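You operate a simulated robot arm through the tools that you are given. There is no shell and no other tool. Be economical: measure what you need, move in short steps, check, and stop when the job is done.

Carry out the task below with a simulated robot arm. There is one attempt and no reset: what you move stays moved.

TASK
Load the empty post: steel ring, brass ring, steel ring, brass ring.

It is judged by the outcome, as a careful person would: the job done as asked, and still so three seconds after it is handed in. It fails if anything else is knocked over, pushed out of place, dropped, spilled or broken.

THE ROBOT
A 7-joint arm with a two-finger parallel gripper, fixed in place. Base frame: the origin is at the foot of the arm, x ahead of it, y to its left, z up. Lengths are in mm, angles in degrees, forces in N, time in s.
Its first joint turns from -66.0 to 66.0 degrees. Payload 2.4 kg.
Tool frame: the origin (TCP) lies between the finger pads and is the grasp point; the fingertips stand 30 mm ahead of it; z points along the fingers, y is the line along which they close. The gripper opens to 94 mm. The fingers are 28 mm wide and 10 mm thick; the gripper's body (50 by 96 mm) begins 55 mm behind the TCP.
Orientation is told as [roll, pitch, yaw] about the base's x, y, z axes, in that order, counted from this pose: with the fingers straight down and closing along the base's y, the tool's x points along the base's -x, its y along +y and its z along -z.

THE INTERFACE
- The arm moves only by the tool step_arm. Its argument "deltas" is a list of rows, each a list of 7 numbers: the shift along the base's x, y, z in mm, then the turn, a rotation vector about the base's x, y, z in degrees, then the closure in counts, from 0 (fully open) to 255 (shut). In form: [[tx, ty, tz, ax, ay, az, hand], ...]. A call has 1 to 20 rows; each row shifts and turns the commanded pose from where the row before left it. A row lasts 0.2 s, in which the tool goes at most 50 mm and 8.6 degrees; a call with a longer step from one row to the next is refused whole, and so is a gripper value outside its range. A pose out of reach is approached as far as the arm can. The call stops where the force on the tool passes 40 N (or 10 N more than at its start, if that is more) or the arm is blocked; 0.2 s more then pass. The fingers move at their own pace (about 153 mm/s each) and stop on an object; they squeeze with about 41 N. The grip force told is the motor's: it shows also when the fingers shut on nothing. Time passes only in rows, and 0.2 s behind the last, so rows that do not move let the fingers close. It gives the time, the measured TCP pose, the force on the tool (base axes), the opening and the grip force at its end, in the units of the frame above (readings bear some noise), and new pictures: "views" is both (left out), scene, wrist or none.
- Cameras (640 x 400 px; columns grow to the right, rows downward): "scene" is fixed at [39.9, 469.8, 1457.5]; the picture's right is [-0.76, -0.65, 0.00], its down [-0.28, 0.33, -0.90] and it looks along [0.59, -0.68, -0.43] (base axes); focal length 353 px, centre (320, 200). "wrist" rides on the gripper at [-37, 0, -58] in the tool frame; the picture's right is [0.00, -1.00, 0.00], its down [0.97, 0.00, -0.24] and it looks along [0.24, 0.00, 0.97] (tool axes); focal length 218 px, centre (320, 200).
- probe_pixels(camera, pixels): there is no depth. For up to 12 entries [column, row, z] of the newest picture of that camera ("zoom" is the newest enlarged one), the place [x, y] in the base frame at which the ray of that pixel passes the height z, good to about 2 mm. No time passes.
- zoom(camera, box): a new picture of the part [left, top, right, bottom] of that camera's present view, enlarged. No time passes.
- finish_job(): hands the job in; it is judged then, once.

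Work in short steps. Measure before you move; look again where a grasp or a placing could have gone wrong, and mend it. You have 80 turns and 120 pictures in all, those below and enlarged ones among them. Open the gripper and draw the arm clear of the work before you hand the job in, unless the task says otherwise; then end with one line.

The tools are called after "Call:" as name(argument=value, ...) on one line, values as JSON. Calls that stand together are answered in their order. step_arm: Moves the arm, as the interface text tells. Its arguments: {"type":"object","properties":{"deltas":{"type":"array","items":{"type":"array","items":{"type":"number"}}},"views":{"type":"string","enum":["both","scene","wrist","none"]}},"required":["deltas"]} The other tools are called the same way: probe_pixels (camera, pixels) gives the place at which the rays of pixels pass given heights; zoom (camera, box) takes an enlarged picture of a part of a camera's view; finish_job () hands the job in.

At the start:

```text
time: 0.0
ee_pos: [397.0, 176.9, 1213.9]
tool_rot: [0.1, 0.0, 0.0]
force: [0.1, 0.1, -0.2]
width: 94.3
finger_force: 0.1
```

scene: 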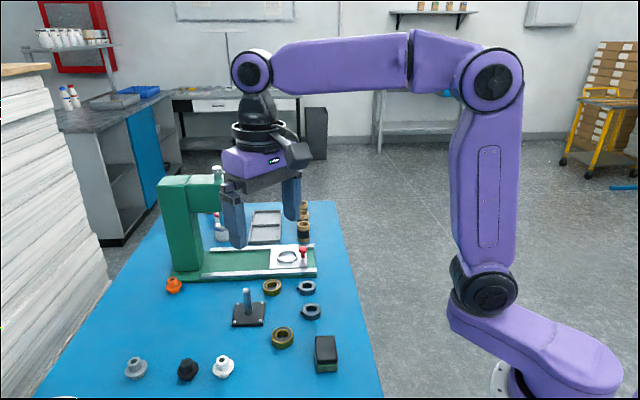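
wrist: 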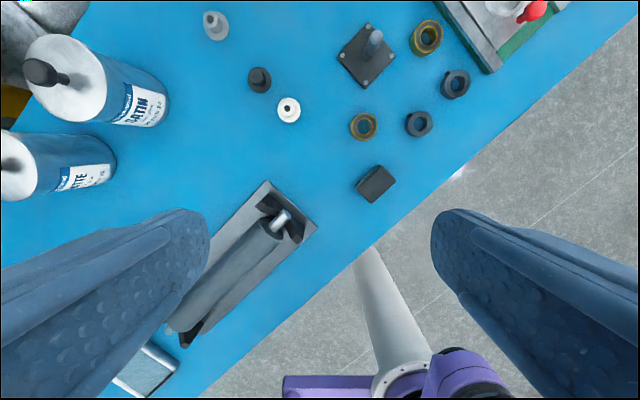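

The pictures show one post (scene 247,300), two brass rings and two dark rings near it. I'll enlarge both views to measure.

Call:
zoom(camera="scene", box=[200, 230, 360, 380])

Call:
zoom(camera="wrist", box=[320, 0, 500, 220])

```text
2.67 times, centred on (280, 305) of scene
```

zoom: 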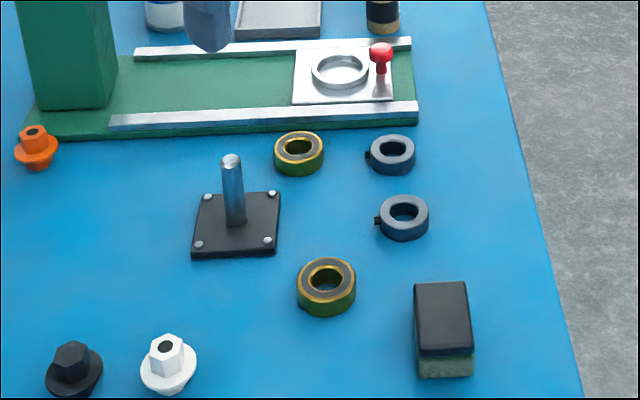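

```text
1.82 times, centred on (410, 110) of wrist
```

zoom: 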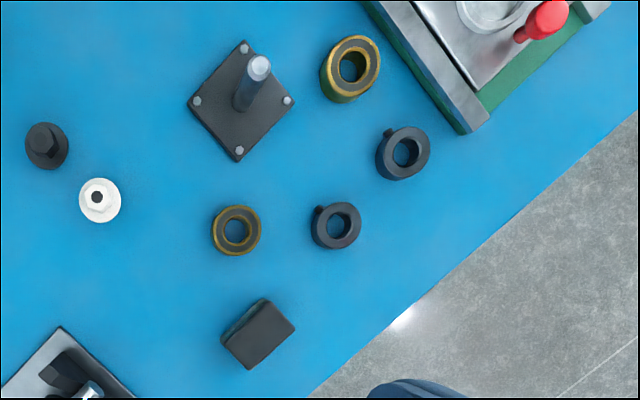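

Candidates for other rings stand behind the gripper at (303,225); I'll look there too and probe the rings.

Call:
zoom(camera="scene", box=[200, 160, 330, 250])

Call:
probe_pixels(camera="wrist", pixels=[[426, 36, 510], [363, 127, 510], [455, 83, 510], [418, 124, 510], [375, 37, 560], [366, 55, 505], [335, 56, 505], [368, 22, 505], [397, 56, 505], [366, 90, 505]])

Call:
probe_pixels(camera="scene", pixels=[[272, 286, 518], [281, 335, 518], [307, 287, 512], [311, 310, 512], [247, 314, 506], [247, 290, 560], [263, 339, 498], [282, 350, 498]])

```text
4.44 times, centred on (265, 205) of scene
```

zoom: 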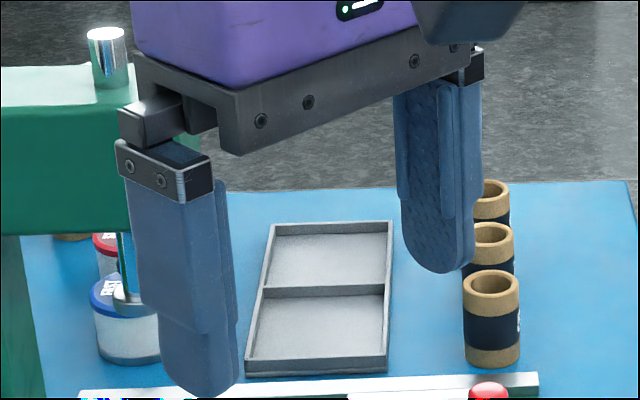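

```text
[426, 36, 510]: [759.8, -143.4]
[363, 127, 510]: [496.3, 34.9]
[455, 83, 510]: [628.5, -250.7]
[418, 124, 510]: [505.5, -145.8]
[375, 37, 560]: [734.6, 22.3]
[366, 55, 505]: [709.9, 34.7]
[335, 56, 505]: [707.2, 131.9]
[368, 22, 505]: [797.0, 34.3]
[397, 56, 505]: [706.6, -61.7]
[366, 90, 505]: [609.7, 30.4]
```

```text
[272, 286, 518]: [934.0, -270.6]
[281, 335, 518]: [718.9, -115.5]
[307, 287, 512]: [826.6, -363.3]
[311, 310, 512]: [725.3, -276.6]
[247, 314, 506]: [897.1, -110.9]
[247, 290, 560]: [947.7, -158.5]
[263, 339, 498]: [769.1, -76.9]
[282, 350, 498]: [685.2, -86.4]
```

Triangulating the two cameras gives a surface nearer z≈840 than the stated 498 (e.g. steel ring wrist/scene rays cross near [473,-3,853]). I'll not trust 498; I move sideways and down a little, well clear, to verify by parallax.

Call:
step_arm(deltas=[[0, -30, -10, 0, 0, 0, 0], [0, -40, -15, 0, 0, 0, 0], [0, -40, -15, 0, 0, 0, 0], [0, -40, -20, 0, 0, 0, 0], [0, -30, -20, 0, 0, 0, 0], [0, 0, 0, 0, 0, 0, 0]])

```text
time: 1.4
ee_pos: [397.3, -4.4, 1134.5]
tool_rot: [0.2, -0.1, 0.1]
force: [0.2, -0.3, -0.1]
width: 93.6
finger_force: 0.1
```

scene: 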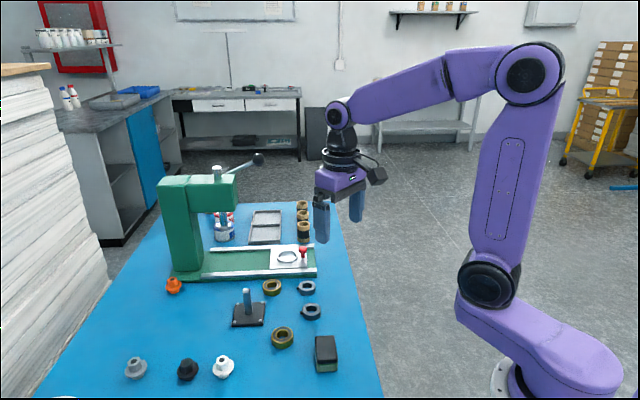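
wrist: 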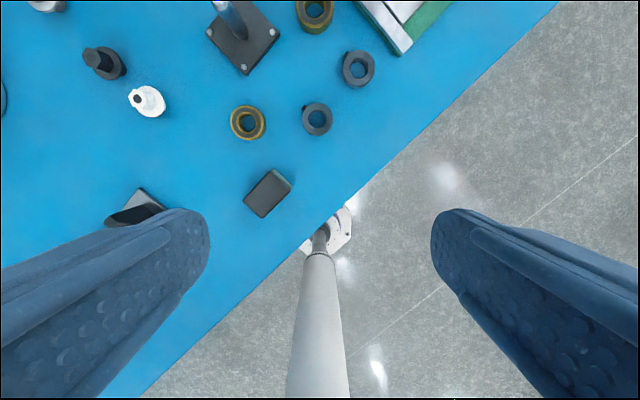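

Call:
probe_pixels(camera="wrist", pixels=[[316, 119, 855], [248, 122, 855], [358, 69, 855], [315, 12, 855], [316, 119, 840], [248, 122, 840], [358, 69, 840], [243, 37, 840], [244, 74, 840], [278, 31, 840], [210, 35, 840]])

Call:
probe_pixels(camera="scene", pixels=[[311, 310, 855], [282, 335, 855], [307, 287, 855], [272, 286, 855], [311, 310, 840], [282, 335, 840], [307, 287, 840], [247, 314, 840], [247, 290, 900], [250, 384, 840], [282, 350, 840], [311, 321, 840]])

```text
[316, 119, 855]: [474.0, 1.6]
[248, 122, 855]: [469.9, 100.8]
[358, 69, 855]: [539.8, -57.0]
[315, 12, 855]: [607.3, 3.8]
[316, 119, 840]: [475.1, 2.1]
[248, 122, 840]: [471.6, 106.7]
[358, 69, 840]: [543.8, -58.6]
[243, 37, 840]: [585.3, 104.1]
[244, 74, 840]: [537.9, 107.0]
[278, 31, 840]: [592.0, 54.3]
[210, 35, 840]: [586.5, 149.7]
```

```text
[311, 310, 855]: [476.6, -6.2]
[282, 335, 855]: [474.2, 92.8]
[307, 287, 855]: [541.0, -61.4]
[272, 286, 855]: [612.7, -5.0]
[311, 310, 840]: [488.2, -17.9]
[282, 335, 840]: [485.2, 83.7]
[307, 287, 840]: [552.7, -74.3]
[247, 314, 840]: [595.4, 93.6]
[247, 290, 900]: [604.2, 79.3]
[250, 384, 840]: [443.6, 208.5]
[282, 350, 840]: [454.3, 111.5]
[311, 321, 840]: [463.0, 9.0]
```

The wrist and scene now agree near z≈860 for ring tops: steel A ≈(474,0), brass B ≈(471,98), steel C ≈(540,-59), brass D ≈(609,0). Next I hover over steel A for a closer look.

Call:
step_arm(deltas=[[35, 2, -45, 0, 0, 0, 0], [35, 2, -45, 0, 0, 0, 0], [7, 0, -35, 0, 0, 0, 0], [0, 0, -25, 0, 0, 0, 0], [0, 0, 0, 0, 0, 0, 0]])

```text
refused: row 1 steps farther than a row can; nothing moved
```

Call:
step_arm(deltas=[[25, 2, -40, 0, 0, 0, 0], [25, 2, -40, 0, 0, 0, 0], [20, 0, -40, 0, 0, 0, 0], [7, 0, -30, 0, 0, 0, 0], [0, 0, 0, 0, 0, 0, 0]])

```text
time: 2.6
ee_pos: [476.0, 4.4, 982.3]
tool_rot: [0.2, 0.0, 0.0]
force: [-0.6, 0.6, -0.2]
width: 93.8
finger_force: 0.1
```

scene: 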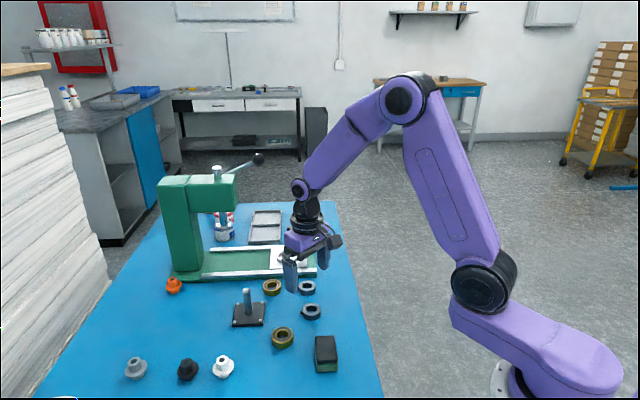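
wrist: 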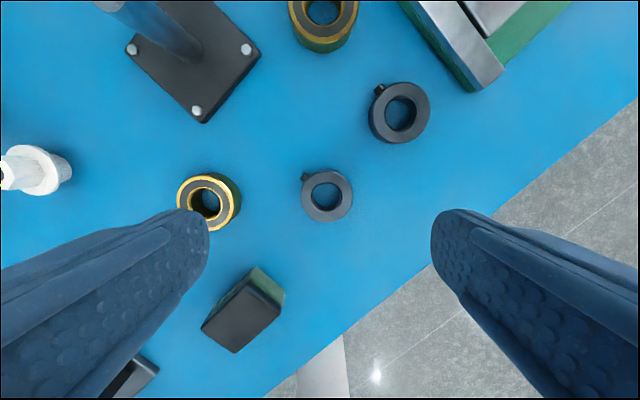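

Call:
zoom(camera="wrist", box=[270, 70, 450, 230])

Call:
zoom(camera="scene", box=[230, 270, 330, 350])

Call:
probe_pixels(camera="wrist", pixels=[[327, 196, 860], [302, 196, 860], [353, 196, 860], [327, 170, 860], [327, 222, 860], [399, 113, 860], [204, 200, 865], [177, 200, 865], [241, 200, 865], [322, 12, 865]])

```text
2.50 times, centred on (360, 150) of wrist
```

zoom: 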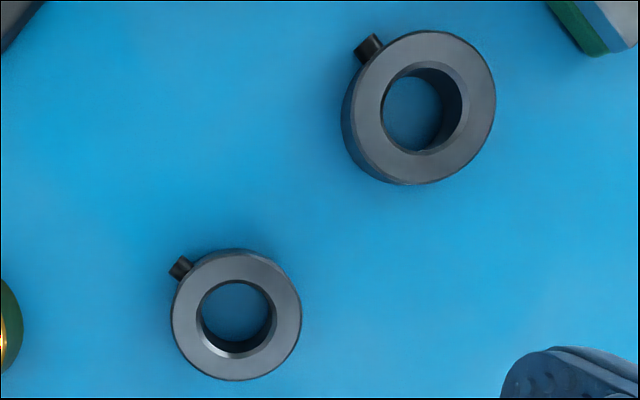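

```text
5.00 times, centred on (280, 310) of scene
```

zoom: 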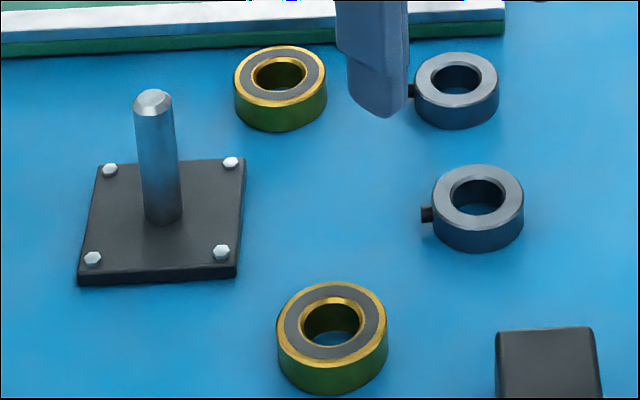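

```text
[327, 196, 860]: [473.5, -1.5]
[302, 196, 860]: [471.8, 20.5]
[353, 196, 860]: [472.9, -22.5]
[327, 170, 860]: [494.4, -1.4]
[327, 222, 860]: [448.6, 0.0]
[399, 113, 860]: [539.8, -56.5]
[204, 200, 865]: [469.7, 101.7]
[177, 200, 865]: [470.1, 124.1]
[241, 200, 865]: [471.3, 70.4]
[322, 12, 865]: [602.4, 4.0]
```

Steel A: top z≈860, centre (473.5,-1), OD≈43, set screw pointing towards (+x,+y). I turn the tool about 30° so the fingers clear the screw, partly close to ~66 mm, and descend to TCP 920 for a check.

Call:
step_arm(deltas=[[-1, -1, 0, 0, 0, 8, 76], [0, -1, 0, 0, 0, 8, 76], [0, 0, 0, 0, 0, 8, 76], [0, 0, -20, 0, 0, 6, 76], [0, 0, -24, 0, 0, 0, 76], [0, 0, -20, 0, 0, 0, 76], [0, 0, 0, 0, 0, 0, 76]])

```text
time: 4.2
ee_pos: [473.3, 0.8, 922.8]
tool_rot: [0.1, 0.0, 30.0]
force: [-0.3, -0.6, -0.4]
width: 65.8
finger_force: 0.0
```

scene: 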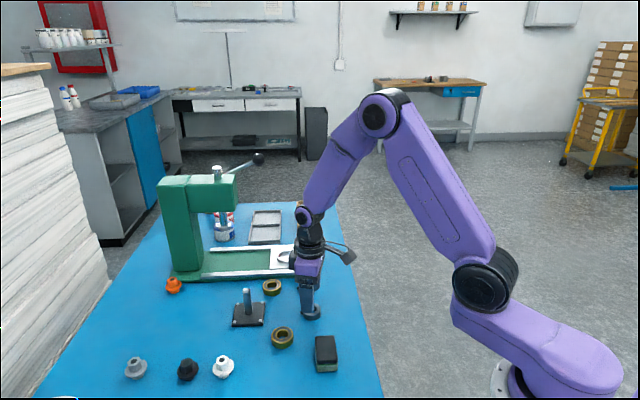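
wrist: 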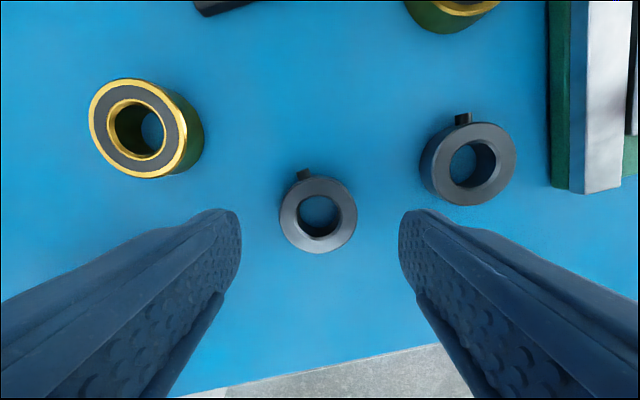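

Call:
probe_pixels(camera="wrist", pixels=[[318, 214, 860], [280, 214, 860], [357, 214, 860], [139, 127, 864], [467, 162, 860], [318, 253, 848]])

Call:
zoom(camera="scene", box=[270, 270, 350, 330])

```text
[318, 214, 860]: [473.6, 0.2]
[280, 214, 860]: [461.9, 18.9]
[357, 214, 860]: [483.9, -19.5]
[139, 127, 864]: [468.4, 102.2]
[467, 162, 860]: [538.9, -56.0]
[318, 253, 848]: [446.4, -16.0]
```

```text
6.67 times, centred on (310, 300) of scene
```

zoom: 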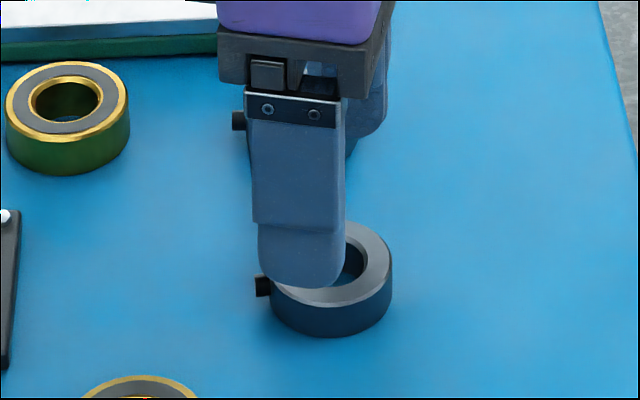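

Ring is centred under the tool. I descend ~38 mm in guarded steps.

Call:
step_arm(deltas=[[0.3, 1, -20, 0, 0, 0, 76], [0, 0, -10, 0, 0, 0, 76], [0, 0, -4, 0, 0, 0, 76], [0, 0, -3, 0, 0, 0, 76], [0, 0, 0, 0, 0, 0, 76]])

Call:
zoom(camera="scene", box=[270, 270, 350, 330])

```text
time: 5.4
ee_pos: [472.5, 0.6, 885.0]
tool_rot: [0.1, 0.0, 30.1]
force: [-0.4, 1.0, 0.0]
width: 66.0
finger_force: 0.0
```

scene: 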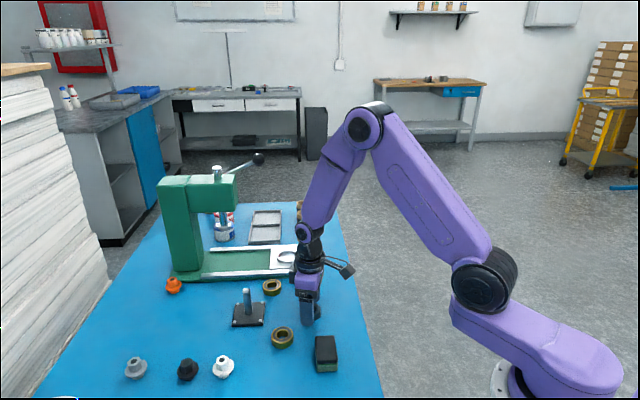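
wrist: 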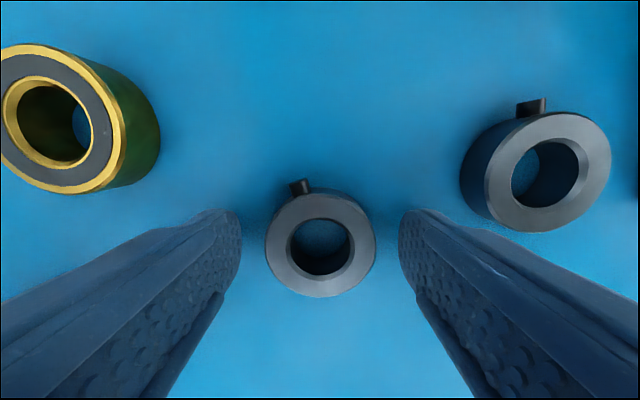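

```text
6.67 times, centred on (310, 300) of scene
```

zoom: 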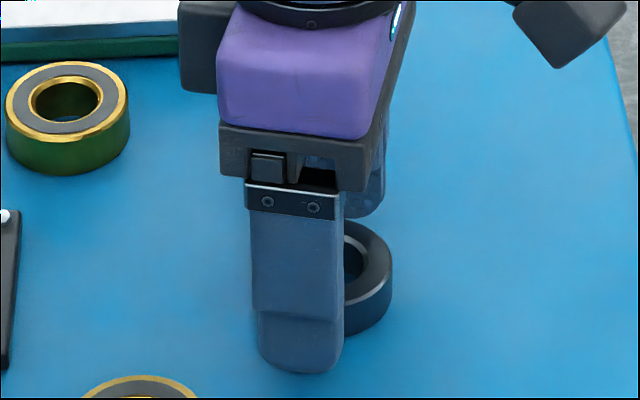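

Tips are around z 855, ring top ≈861. Lower 4 mm more and close.

Call:
step_arm(deltas=[[0, 0, -2, 0, 0, 0, 76], [0, 0, -2, 0, 0, 0, 76], [0, 0, 0, 0, 0, 0, 110], [0, 0, 0, 0, 0, 0, 150], [0, 0, 0, 0, 0, 0, 165], [0, 0, 0, 0, 0, 0, 165]], views="wrist")

```text
time: 6.8
ee_pos: [473.1, -0.4, 879.6]
tool_rot: [0.0, 0.0, 30.0]
force: [-0.1, 0.3, 1.3]
width: 40.4
finger_force: 41.2
```

wrist: 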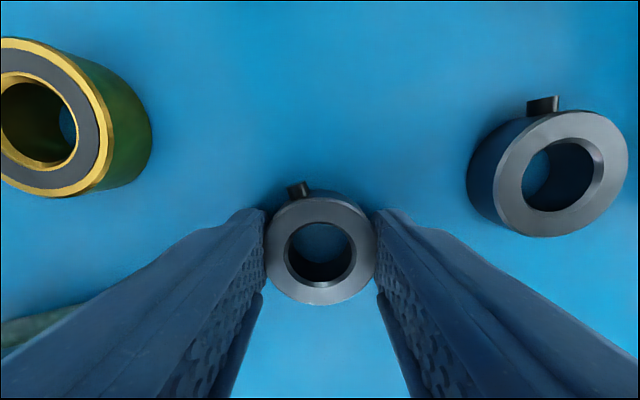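

Gripped (40 mm). Lift straight up.

Call:
step_arm(deltas=[[0, 0, 0, 0, 0, 0, 165], [0, 0, 25, 0, 0, 0, 165], [0, 0, 40, 0, 0, 0, 165], [0, 0, 45, 0, 0, 0, 165], [20, 25, 10, 0, 0, 0, 165], [20, 25, 0, 0, 0, 0, 165], [0, 0, 0, 0, 0, 0, 165]])

```text
time: 8.4
ee_pos: [515.2, 50.4, 1000.6]
tool_rot: [0.1, 0.0, 30.0]
force: [-1.3, -1.0, -1.8]
width: 40.2
finger_force: 40.9
```

scene: 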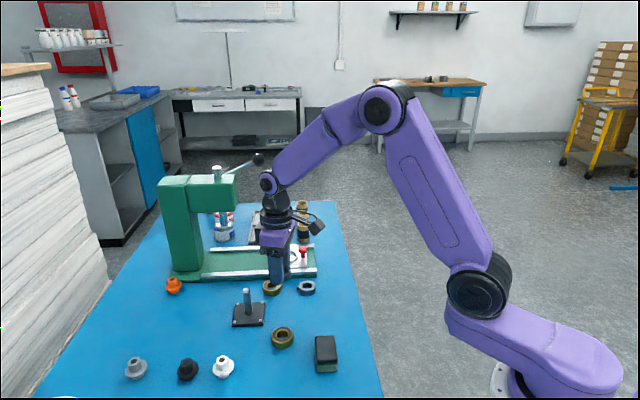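
wrist: 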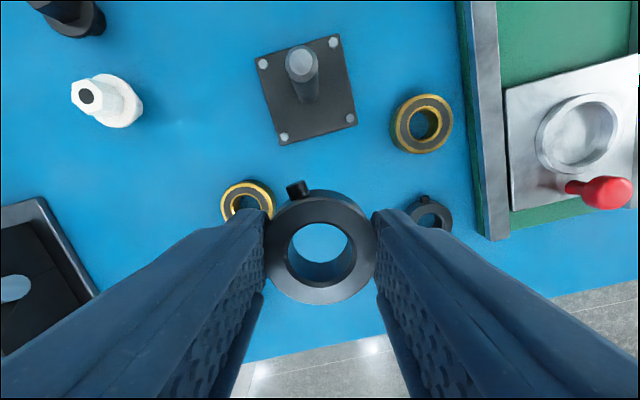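

Call:
zoom(camera="wrist", box=[240, 20, 370, 150])

Call:
probe_pixels(camera="wrist", pixels=[[301, 62, 918], [301, 62, 905], [301, 62, 930], [263, 64, 855], [333, 42, 855], [350, 118, 855], [284, 136, 855], [309, 97, 853], [423, 123, 862]])

Call:
probe_pixels(camera="scene", pixels=[[247, 290, 905], [247, 290, 918], [247, 290, 930], [238, 303, 855], [262, 302, 855], [260, 320, 855], [235, 322, 855]])

```text
3.08 times, centred on (305, 85) of wrist
```

zoom: 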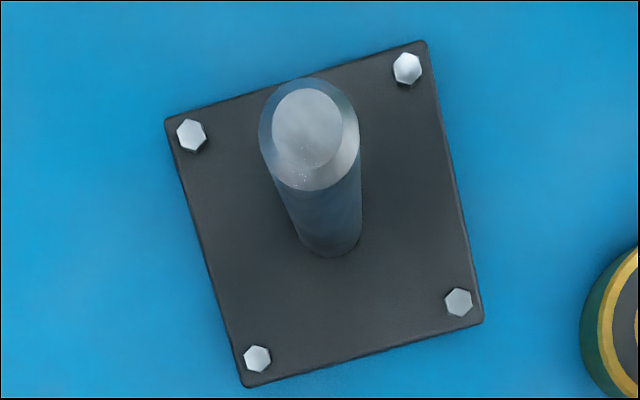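

```text
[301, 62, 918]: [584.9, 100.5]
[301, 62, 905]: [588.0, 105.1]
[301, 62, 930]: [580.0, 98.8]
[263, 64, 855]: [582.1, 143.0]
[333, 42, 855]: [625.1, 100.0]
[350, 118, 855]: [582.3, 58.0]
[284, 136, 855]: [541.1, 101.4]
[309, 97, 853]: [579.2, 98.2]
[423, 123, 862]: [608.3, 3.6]
```

```text
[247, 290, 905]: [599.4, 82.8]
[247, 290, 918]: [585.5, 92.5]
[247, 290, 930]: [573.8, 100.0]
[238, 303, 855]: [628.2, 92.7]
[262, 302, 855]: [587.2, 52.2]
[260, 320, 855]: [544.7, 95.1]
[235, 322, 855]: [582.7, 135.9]
```

Post: bolts' centre ≈(582.5,99.5), top ≈924, Ø≈20. Check where the held ring's centre sits relative to the TCP, and move toward above the post.

Call:
probe_pixels(camera="wrist", pixels=[[320, 248, 981.6], [321, 244, 981.6], [321, 252, 981.6]])

Call:
step_arm(deltas=[[25, 18, 0, 0, 0, 0, 165], [25, 18, 0, 0, 0, 0, 165], [10, 8, 0, 0, 0, 0, 165], [0, 0, 0, 0, 0, 0, 165]])

```text
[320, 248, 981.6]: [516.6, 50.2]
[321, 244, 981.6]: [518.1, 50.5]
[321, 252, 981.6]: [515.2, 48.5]
```

```text
time: 9.4
ee_pos: [574.1, 94.8, 1000.8]
tool_rot: [0.1, 0.0, 30.0]
force: [0.3, -0.4, -1.1]
width: 40.5
finger_force: 40.9
```

scene: 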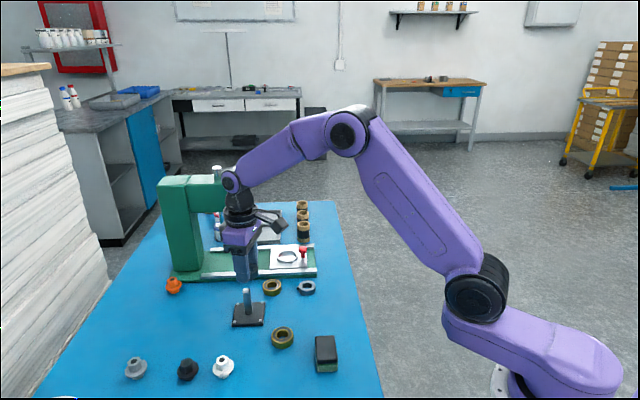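
wrist: 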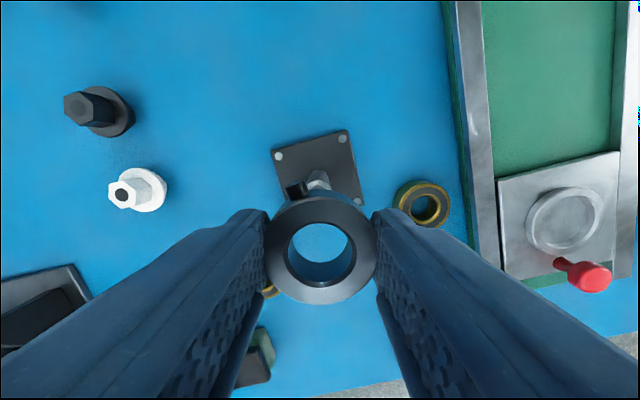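

Reach is fine. Shift the last (8.5, 5.5) and lower to put the ring just above the post top.

Call:
step_arm(deltas=[[8, 5.3, 0, 0, 0, 0, 165], [0, 0, -20, 0, 0, 0, 165], [0, 0, -10, 0, 0, 0, 165], [0, 0, 0, 0, 0, 0, 165]])

Call:
zoom(camera="scene", box=[207, 250, 287, 330])

Call:
zoom(camera="wrist", box=[240, 150, 400, 310])

```text
time: 10.4
ee_pos: [581.3, 99.4, 970.5]
tool_rot: [0.1, -0.1, 30.0]
force: [0.3, -0.6, -1.3]
width: 40.1
finger_force: 40.8
```

scene: 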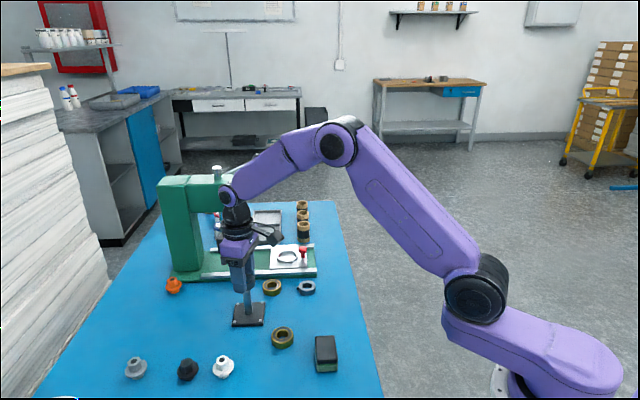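
wrist: 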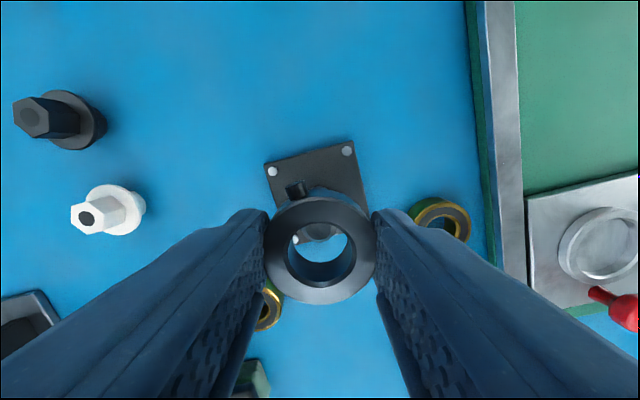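

```text
5.00 times, centred on (247, 290) of scene
```

zoom: 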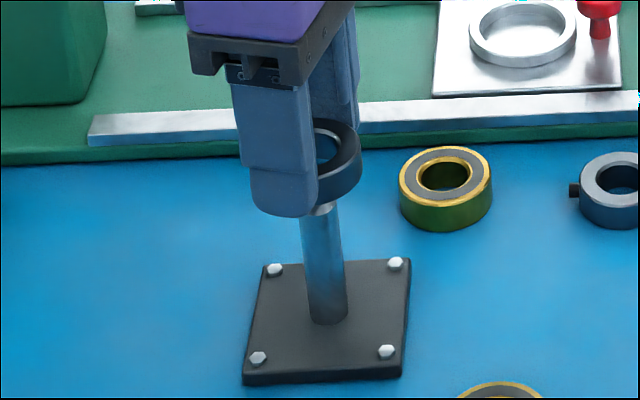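

```text
2.50 times, centred on (320, 230) of wrist
```

zoom: 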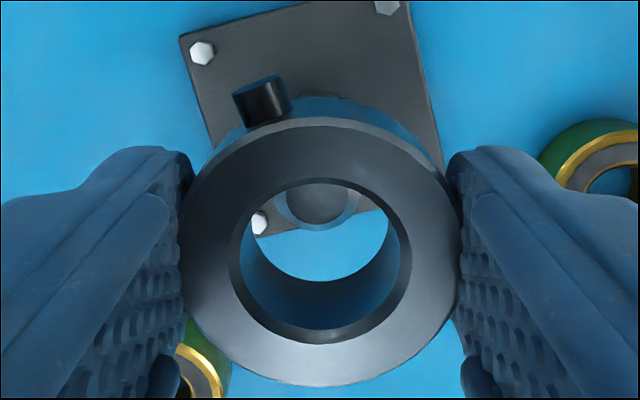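

Call:
probe_pixels(camera="wrist", pixels=[[318.8, 232, 924], [318.8, 232, 928], [318.8, 232, 920], [320, 251, 951.5], [320, 253, 951.5], [348, 150, 860], [271, 171, 860]])

```text
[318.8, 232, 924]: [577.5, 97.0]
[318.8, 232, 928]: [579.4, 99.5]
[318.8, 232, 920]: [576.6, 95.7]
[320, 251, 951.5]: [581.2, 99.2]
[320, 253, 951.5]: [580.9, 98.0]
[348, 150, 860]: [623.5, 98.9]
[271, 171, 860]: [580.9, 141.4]
```

The post top seen through the bore is slightly toward the tool's +x relative to the ring; I shift (-1.7,-1.0) and lower 3 mm, then look again.

Call:
step_arm(deltas=[[-1.7, -1, 0, 0, 0, 0, 165], [0, 0, -4, 0, 0, 0, 165], [0, 0, 0, 0, 0, 0, 165]], views="none")

Call:
zoom(camera="scene", box=[227, 260, 277, 310])

Call:
zoom(camera="wrist", box=[260, 190, 380, 310])

```text
time: 11.2
ee_pos: [579.8, 98.1, 966.6]
tool_rot: [0.0, 0.0, 29.9]
force: [1.2, 1.0, -0.9]
width: 40.3
finger_force: 40.7
```

```text
8.00 times, centred on (252, 285) of scene
```

zoom: 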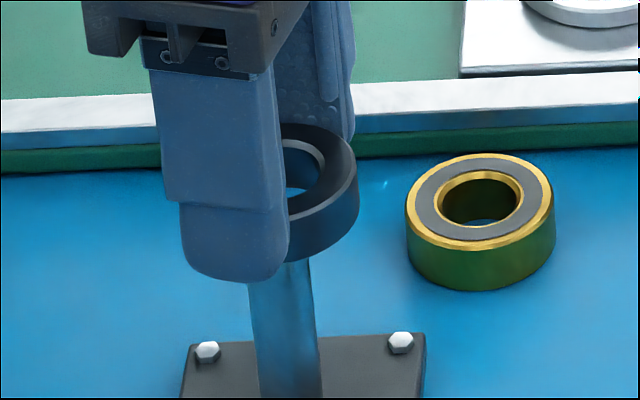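

```text
3.33 times, centred on (320, 250) of wrist
```

zoom: 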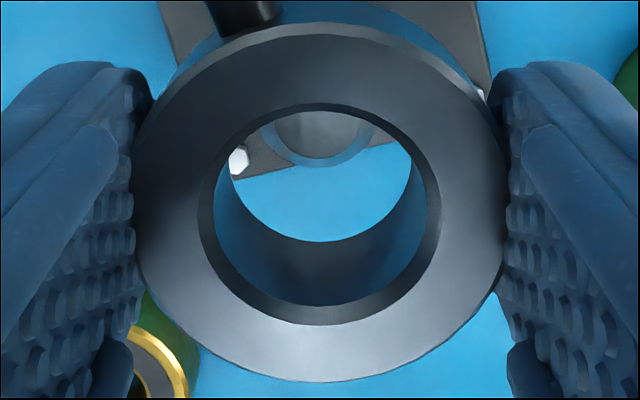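

Roughly aligned, gap below the ring a few mm. Lower 4 mm more and re-look.

Call:
step_arm(deltas=[[0, 0, -2, 0, 0, 0, 165], [0, 0, -2, 0, 0, 0, 165], [0, 0, 0, 0, 0, 0, 165]], views="none")

Call:
zoom(camera="scene", box=[227, 260, 277, 310])

Call:
zoom(camera="wrist", box=[260, 190, 380, 310])

```text
time: 12.0
ee_pos: [578.7, 98.1, 963.2]
tool_rot: [0.2, 0.0, 30.0]
force: [0.3, 0.2, -1.1]
width: 40.1
finger_force: 41.2
```

```text
8.00 times, centred on (252, 285) of scene
```

zoom: 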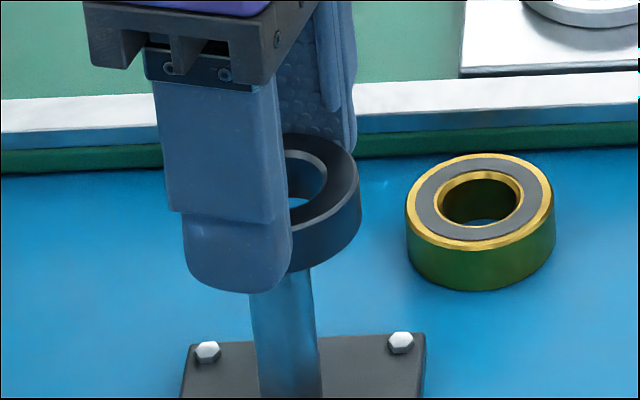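

```text
3.33 times, centred on (320, 250) of wrist
```

zoom: 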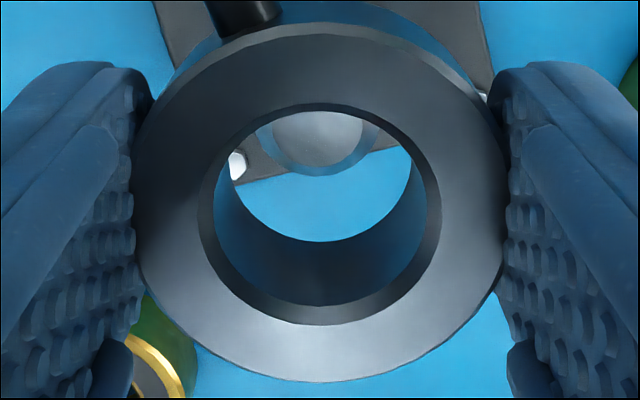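

Scene and wrist now both suggest the post lies ~3 mm toward base (+x,+y) of the ring centre (my earlier correction was wrong). I shift (+2.6,+1.5) at this height and look.

Call:
step_arm(deltas=[[2.6, 1.5, 0, 0, 0, 0, 165], [0, 0, 0, 0, 0, 0, 165]], views="none")

Call:
zoom(camera="scene", box=[227, 260, 277, 310])

Call:
zoom(camera="wrist", box=[260, 190, 380, 310])

```text
time: 12.6
ee_pos: [582.4, 100.1, 962.3]
tool_rot: [0.2, -0.1, 30.0]
force: [0.4, -0.2, -2.8]
width: 40.3
finger_force: 41.2
```

```text
8.00 times, centred on (252, 285) of scene
```

zoom: 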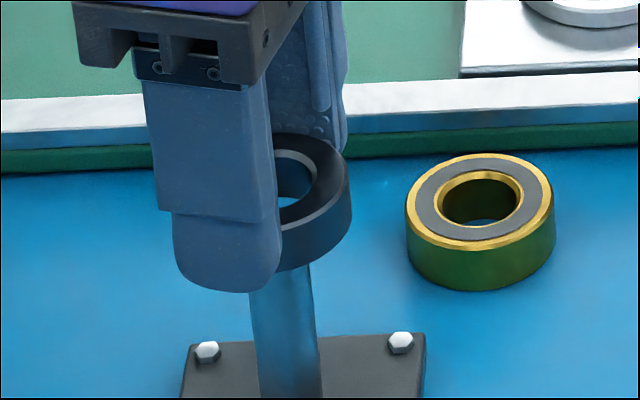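

```text
3.33 times, centred on (320, 250) of wrist
```

zoom: 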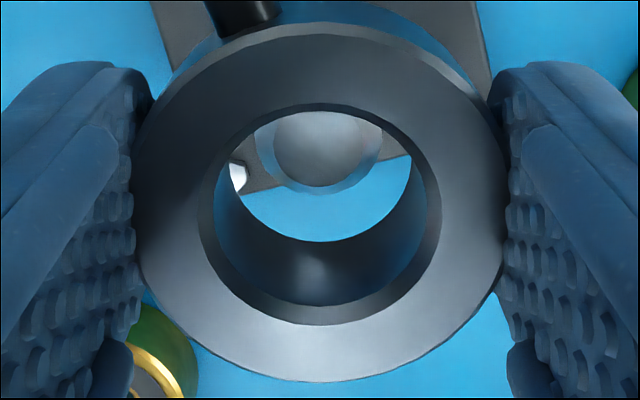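

Estimates now agree within ~1.5 mm, with clearance ~2.5 mm (post Ø18, bore Ø23). Small trim of (-0.6,-0.4) and lower 7 mm guarded.

Call:
step_arm(deltas=[[-0.6, -0.4, -2, 0, 0, 0, 165], [0, 0, -3, 0, 0, 0, 165], [0, 0, -3, 0, 0, 0, 165], [0, 0, 0, 0, 0, 0, 165]], views="none")

Call:
zoom(camera="scene", box=[227, 260, 277, 310])

Call:
zoom(camera="wrist", box=[260, 190, 380, 310])

```text
time: 13.6
ee_pos: [579.7, 99.5, 953.5]
tool_rot: [0.1, -0.1, 30.1]
force: [0.1, 0.3, -0.8]
width: 40.2
finger_force: 40.8
```

```text
8.00 times, centred on (252, 285) of scene
```

zoom: 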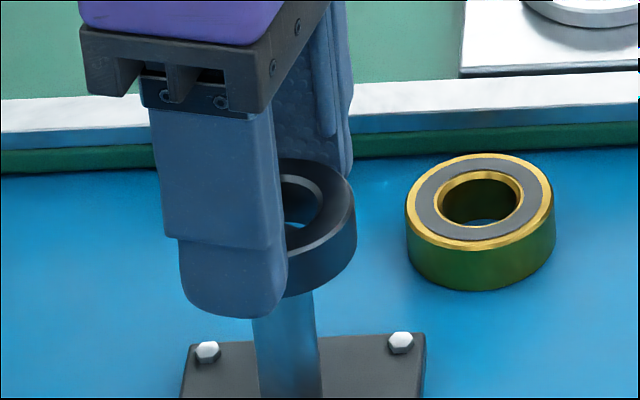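

```text
3.33 times, centred on (320, 250) of wrist
```

zoom: 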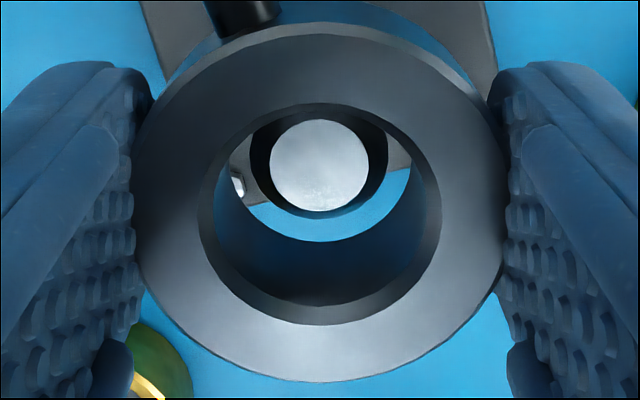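

Post top is centred in the bore. Continue lowering.

Call:
step_arm(deltas=[[0, 0, -5, 0, 0, 0, 165], [0, 0, -5, 0, 0, 0, 165], [0, 0, -8, 0, 0, 0, 165], [0, 0, -8, 0, 0, 0, 165], [0, 0, -8, 0, 0, 0, 165], [0, 0, -8, 0, 0, 0, 165], [0, 0, 0, 0, 0, 0, 165]], views="none")

Call:
zoom(camera="scene", box=[217, 270, 277, 330])

Call:
zoom(camera="wrist", box=[260, 190, 380, 310])

```text
time: 15.2
ee_pos: [581.0, 100.0, 912.8]
tool_rot: [0.1, 0.1, 30.0]
force: [-0.6, 0.6, -1.5]
width: 40.1
finger_force: 40.5
```

```text
6.67 times, centred on (247, 300) of scene
```

zoom: 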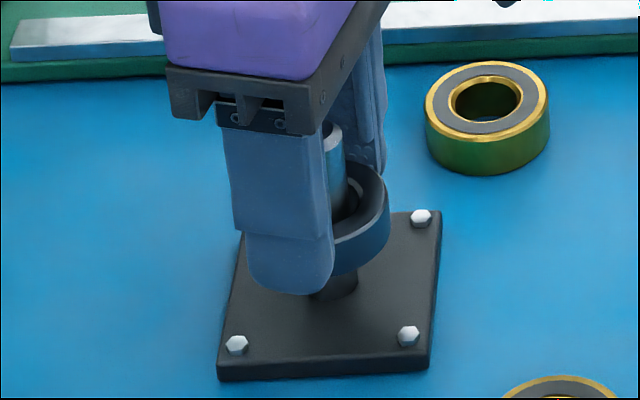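

```text
3.33 times, centred on (320, 250) of wrist
```

zoom: 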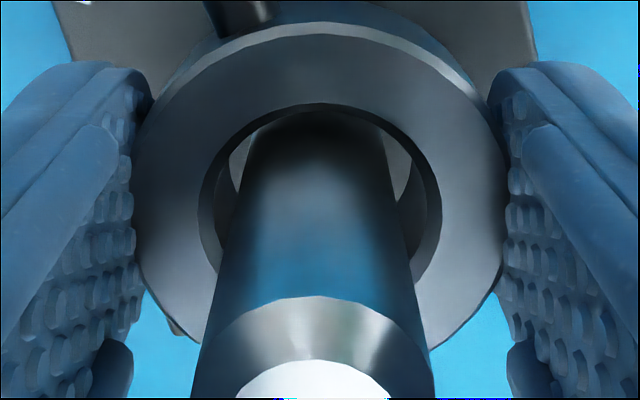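

Ring is on the post, centred. Lower further gently to the plate.

Call:
step_arm(deltas=[[0, 0, -6, 0, 0, 0, 165], [0, 0, -6, 0, 0, 0, 165], [0, 0, -4, 0, 0, 0, 165], [0, 0, -3, 0, 0, 0, 165], [0, 0, -2, 0, 0, 0, 165], [0, 0, 0, 0, 0, 0, 165]], views="none")

Call:
zoom(camera="scene", box=[217, 270, 277, 330])

```text
time: 16.6
ee_pos: [581.1, 101.4, 890.9]
tool_rot: [0.1, -0.1, 30.1]
force: [-0.5, 0.2, -1.0]
width: 40.1
finger_force: 40.7
```

```text
6.67 times, centred on (247, 300) of scene
```

zoom: 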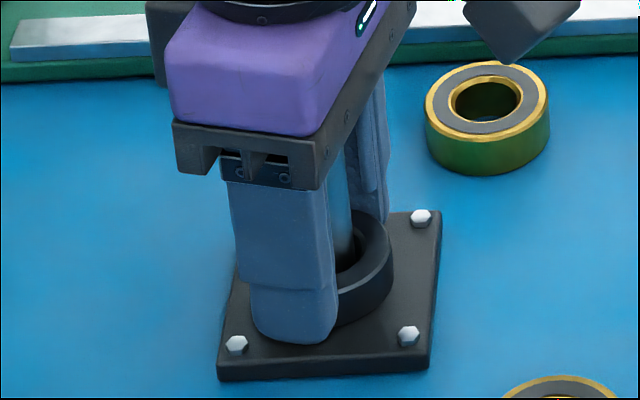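

Call:
step_arm(deltas=[[0, 0, -1.5, 0, 0, 0, 165], [0, 0, -1.5, 0, 0, 0, 165], [0, 0, 0, 0, 0, 0, 165]], views="none")

Call:
zoom(camera="wrist", box=[220, 130, 420, 330])

```text
time: 17.4
ee_pos: [582.5, 100.0, 890.3]
tool_rot: [0.0, -0.1, 30.0]
force: [-11.8, 4.1, 33.7]
width: 40.1
finger_force: 41.1
```

```text
2.00 times, centred on (320, 230) of wrist
```

zoom: 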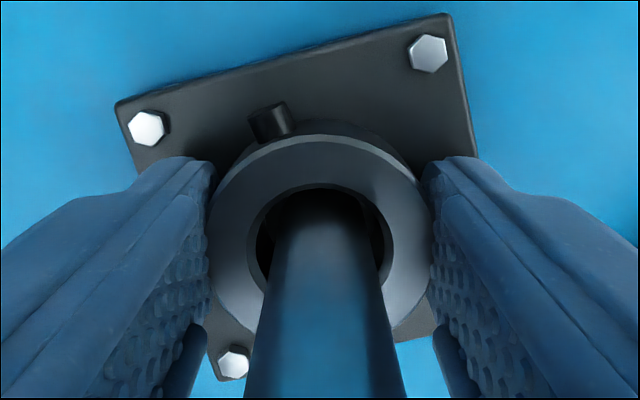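

Contact (34 N): the ring is on the plate. Ease up 1 mm, open, and rise straight.

Call:
step_arm(deltas=[[0, 0, 1.2, 0, 0, 0, 165], [0, 0, 0, 0, 0, 0, 120], [0, 0, 0, 0, 0, 0, 76], [0, 0, 10, 0, 0, 0, 76], [0, 0, 25, 0, 0, 0, 76], [0, 0, 40, 0, 0, 0, 76], [0, 0, 35, 0, 0, 0, 76], [0, 0, 0, 0, 0, 0, 76]])

Call:
zoom(camera="scene", box=[217, 270, 337, 350])

```text
time: 19.2
ee_pos: [580.7, 98.0, 999.0]
tool_rot: [0.1, 0.0, 30.0]
force: [-0.1, -0.4, -0.7]
width: 65.9
finger_force: 0.0
```

scene: 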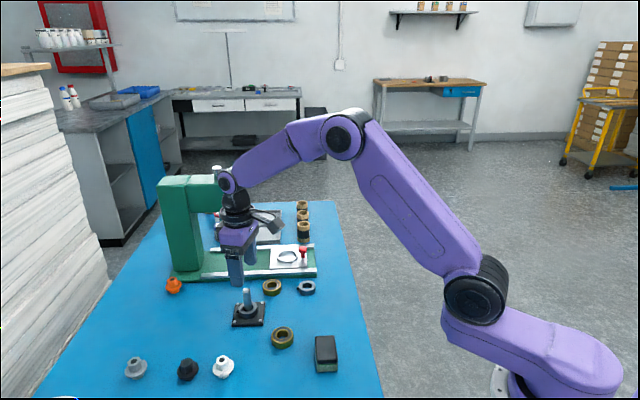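
wrist: 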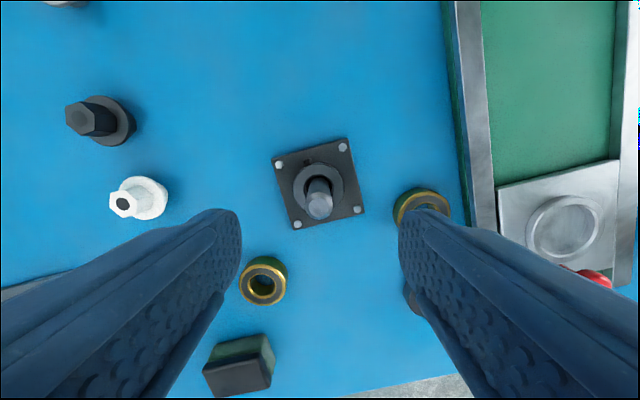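

```text
5.00 times, centred on (277, 310) of scene
```

zoom: 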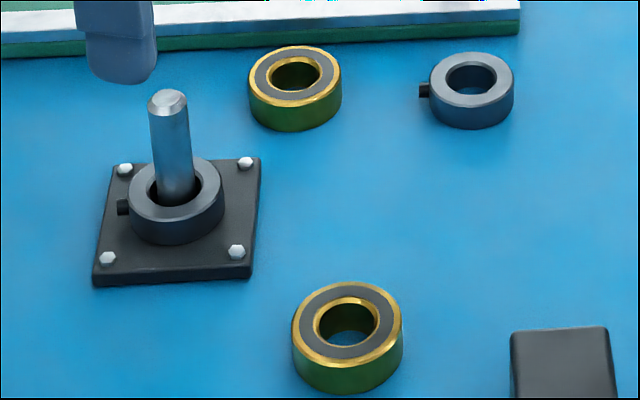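

Steel ring 1 is seated. Next brass B at ≈(469.5,101): move over it, open to ~72 mm, and lower to TCP 925.

Call:
step_arm(deltas=[[-40, 0, 0, 0, 0, 0, 58], [-40, 1, 0, 0, 0, 0, 58], [-31, 0.5, -10, 0, 0, 0, 58], [0, 0, -35, 0, 0, 0, 58], [0, 0, -29, 0, 0, 0, 58], [0, 0, 0, 0, 0, 0, 58]])

```text
time: 20.6
ee_pos: [469.3, 102.2, 923.6]
tool_rot: [0.1, 0.0, 30.1]
force: [0.1, 0.1, 0.3]
width: 72.8
finger_force: 0.0
```

scene: 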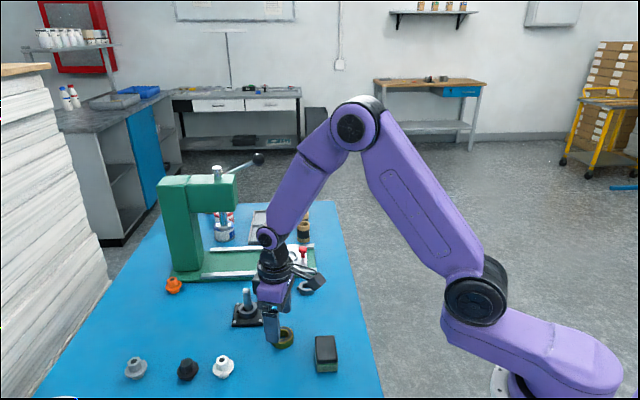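
wrist: 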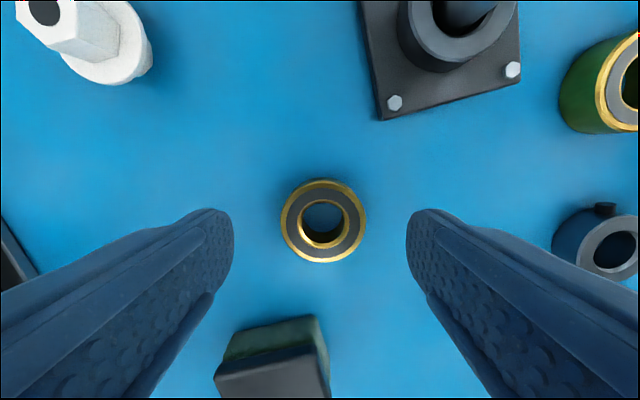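

Call:
probe_pixels(camera="wrist", pixels=[[323, 221, 862], [323, 221, 866], [281, 221, 862], [366, 221, 862], [323, 180, 862], [323, 263, 862]])

```text
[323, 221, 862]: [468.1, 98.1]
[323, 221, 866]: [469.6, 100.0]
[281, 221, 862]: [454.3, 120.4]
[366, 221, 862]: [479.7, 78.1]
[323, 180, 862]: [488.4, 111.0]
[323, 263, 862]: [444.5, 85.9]
```

Ring centre ≈(467.5,99): trim (-1.7,-2.8), descend to TCP ≈881, close.

Call:
step_arm(deltas=[[-1.7, -2.8, -5, 0, 0, 0, 58], [0, 0, -18, 0, 0, 0, 58], [0, 0, -12, 0, 0, 0, 58], [0, 0, -6, 0, 0, 0, 58], [0, 0, -2, 0, 0, 0, 58], [0, 0, 0, 0, 0, 0, 58]], views="wrist")

```text
time: 22.0
ee_pos: [468.7, 98.4, 882.2]
tool_rot: [0.1, 0.0, 29.9]
force: [0.9, -0.3, 0.0]
width: 72.7
finger_force: 0.0
```

wrist: 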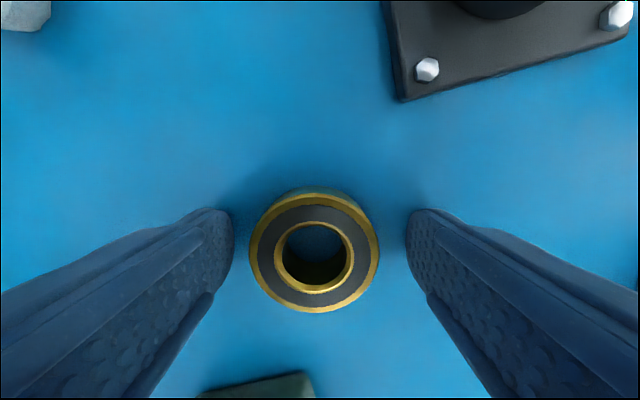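

Call:
step_arm(deltas=[[-0.9, 1.0, -1, 0, 0, 0, 58], [0, 0, 0, 0, 0, 0, 100], [0, 0, 0, 0, 0, 0, 130], [0, 0, 0, 0, 0, 0, 145], [0, 0, 0, 0, 0, 0, 145]], views="wrist")

```text
time: 23.2
ee_pos: [469.1, 99.5, 880.1]
tool_rot: [0.1, 0.0, 30.0]
force: [-1.0, 0.3, 2.3]
width: 46.1
finger_force: 41.2
```

wrist: 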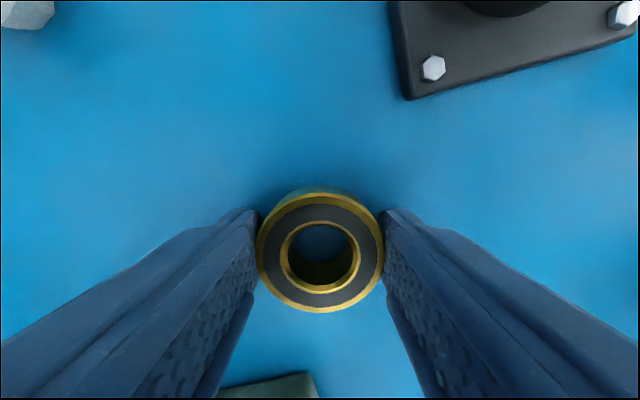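

Gripped (46 mm). Lift and carry back above the post.

Call:
step_arm(deltas=[[0, 0, 10, 0, 0, 0, 145], [0, 0, 30, 0, 0, 0, 145], [0, 0, 40, 0, 0, 0, 145], [0, 0, 40, 0, 0, 0, 145], [40, 0, 0, 0, 0, 0, 145], [40, 0.3, 0, 0, 0, 0, 145], [34.2, 0.3, 0, 0, 0, 0, 145], [0, 0, -20, 0, 0, 0, 145], [0, 0, -18, 0, 0, 0, 145], [0, 0, 0, 0, 0, 0, 145]], views="none")

Call:
zoom(camera="scene", box=[227, 260, 277, 310])

Call:
zoom(camera="wrist", box=[260, 190, 380, 310])

```text
time: 25.4
ee_pos: [581.6, 101.3, 962.8]
tool_rot: [0.1, -0.1, 30.0]
force: [-0.8, -0.3, -0.9]
width: 46.3
finger_force: 41.8
```

```text
8.00 times, centred on (252, 285) of scene
```

zoom: 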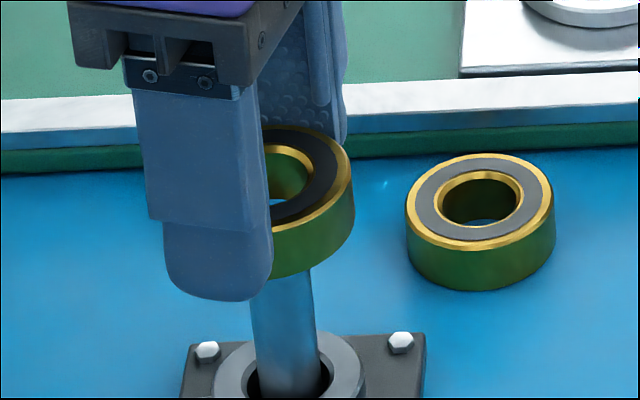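

```text
3.33 times, centred on (320, 250) of wrist
```

zoom: 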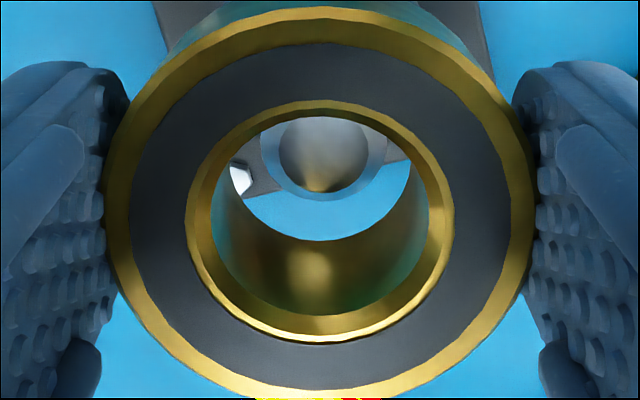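

Similar picture to the steel ring at this height, ~1 mm off; trim (-1.2,-0.8), lower 8 and check.

Call:
step_arm(deltas=[[-1.2, -0.8, -2, 0, 0, 0, 145], [0, 0, -3, 0, 0, 0, 145], [0, 0, -3, 0, 0, 0, 145], [0, 0, 0, 0, 0, 0, 145]], views="none")

Call:
zoom(camera="wrist", box=[260, 190, 380, 310])

```text
time: 26.4
ee_pos: [580.7, 99.8, 954.7]
tool_rot: [0.1, 0.0, 30.0]
force: [0.3, 0.2, -1.4]
width: 46.6
finger_force: 41.2
```

```text
3.33 times, centred on (320, 250) of wrist
```

zoom: 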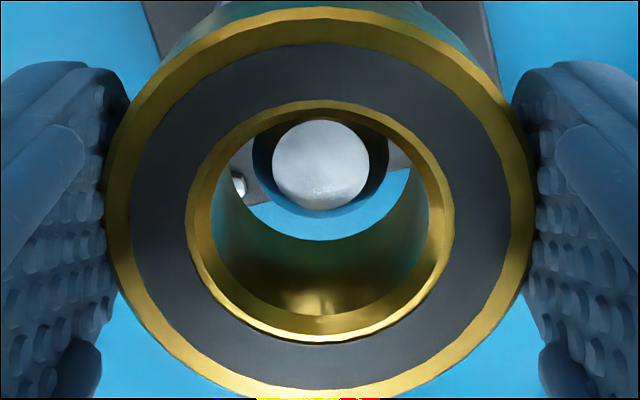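

Centred. Lower down the post.

Call:
step_arm(deltas=[[0, 0, -5, 0, 0, 0, 145], [0, 0, -5, 0, 0, 0, 145], [0, 0, -8, 0, 0, 0, 145], [0, 0, -8, 0, 0, 0, 145], [0, 0, -8, 0, 0, 0, 145], [0, 0, -5, 0, 0, 0, 145], [0, 0, -3, 0, 0, 0, 145], [0, 0, 0, 0, 0, 0, 145]], views="none")

Call:
zoom(camera="scene", box=[217, 270, 277, 330])

```text
time: 28.2
ee_pos: [580.5, 98.9, 913.7]
tool_rot: [0.1, 0.0, 30.1]
force: [0.2, 0.7, -1.1]
width: 46.4
finger_force: 40.9
```

```text
6.67 times, centred on (247, 300) of scene
```

zoom: 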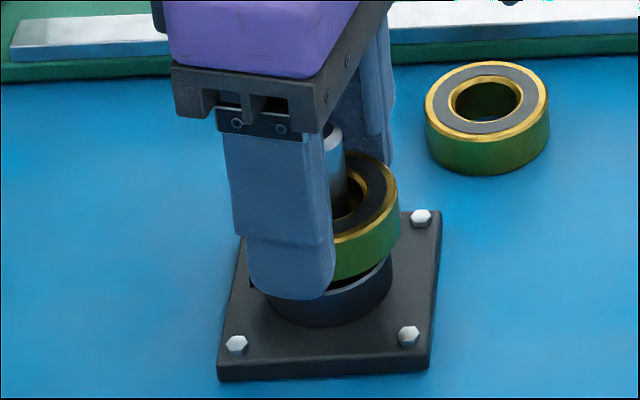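

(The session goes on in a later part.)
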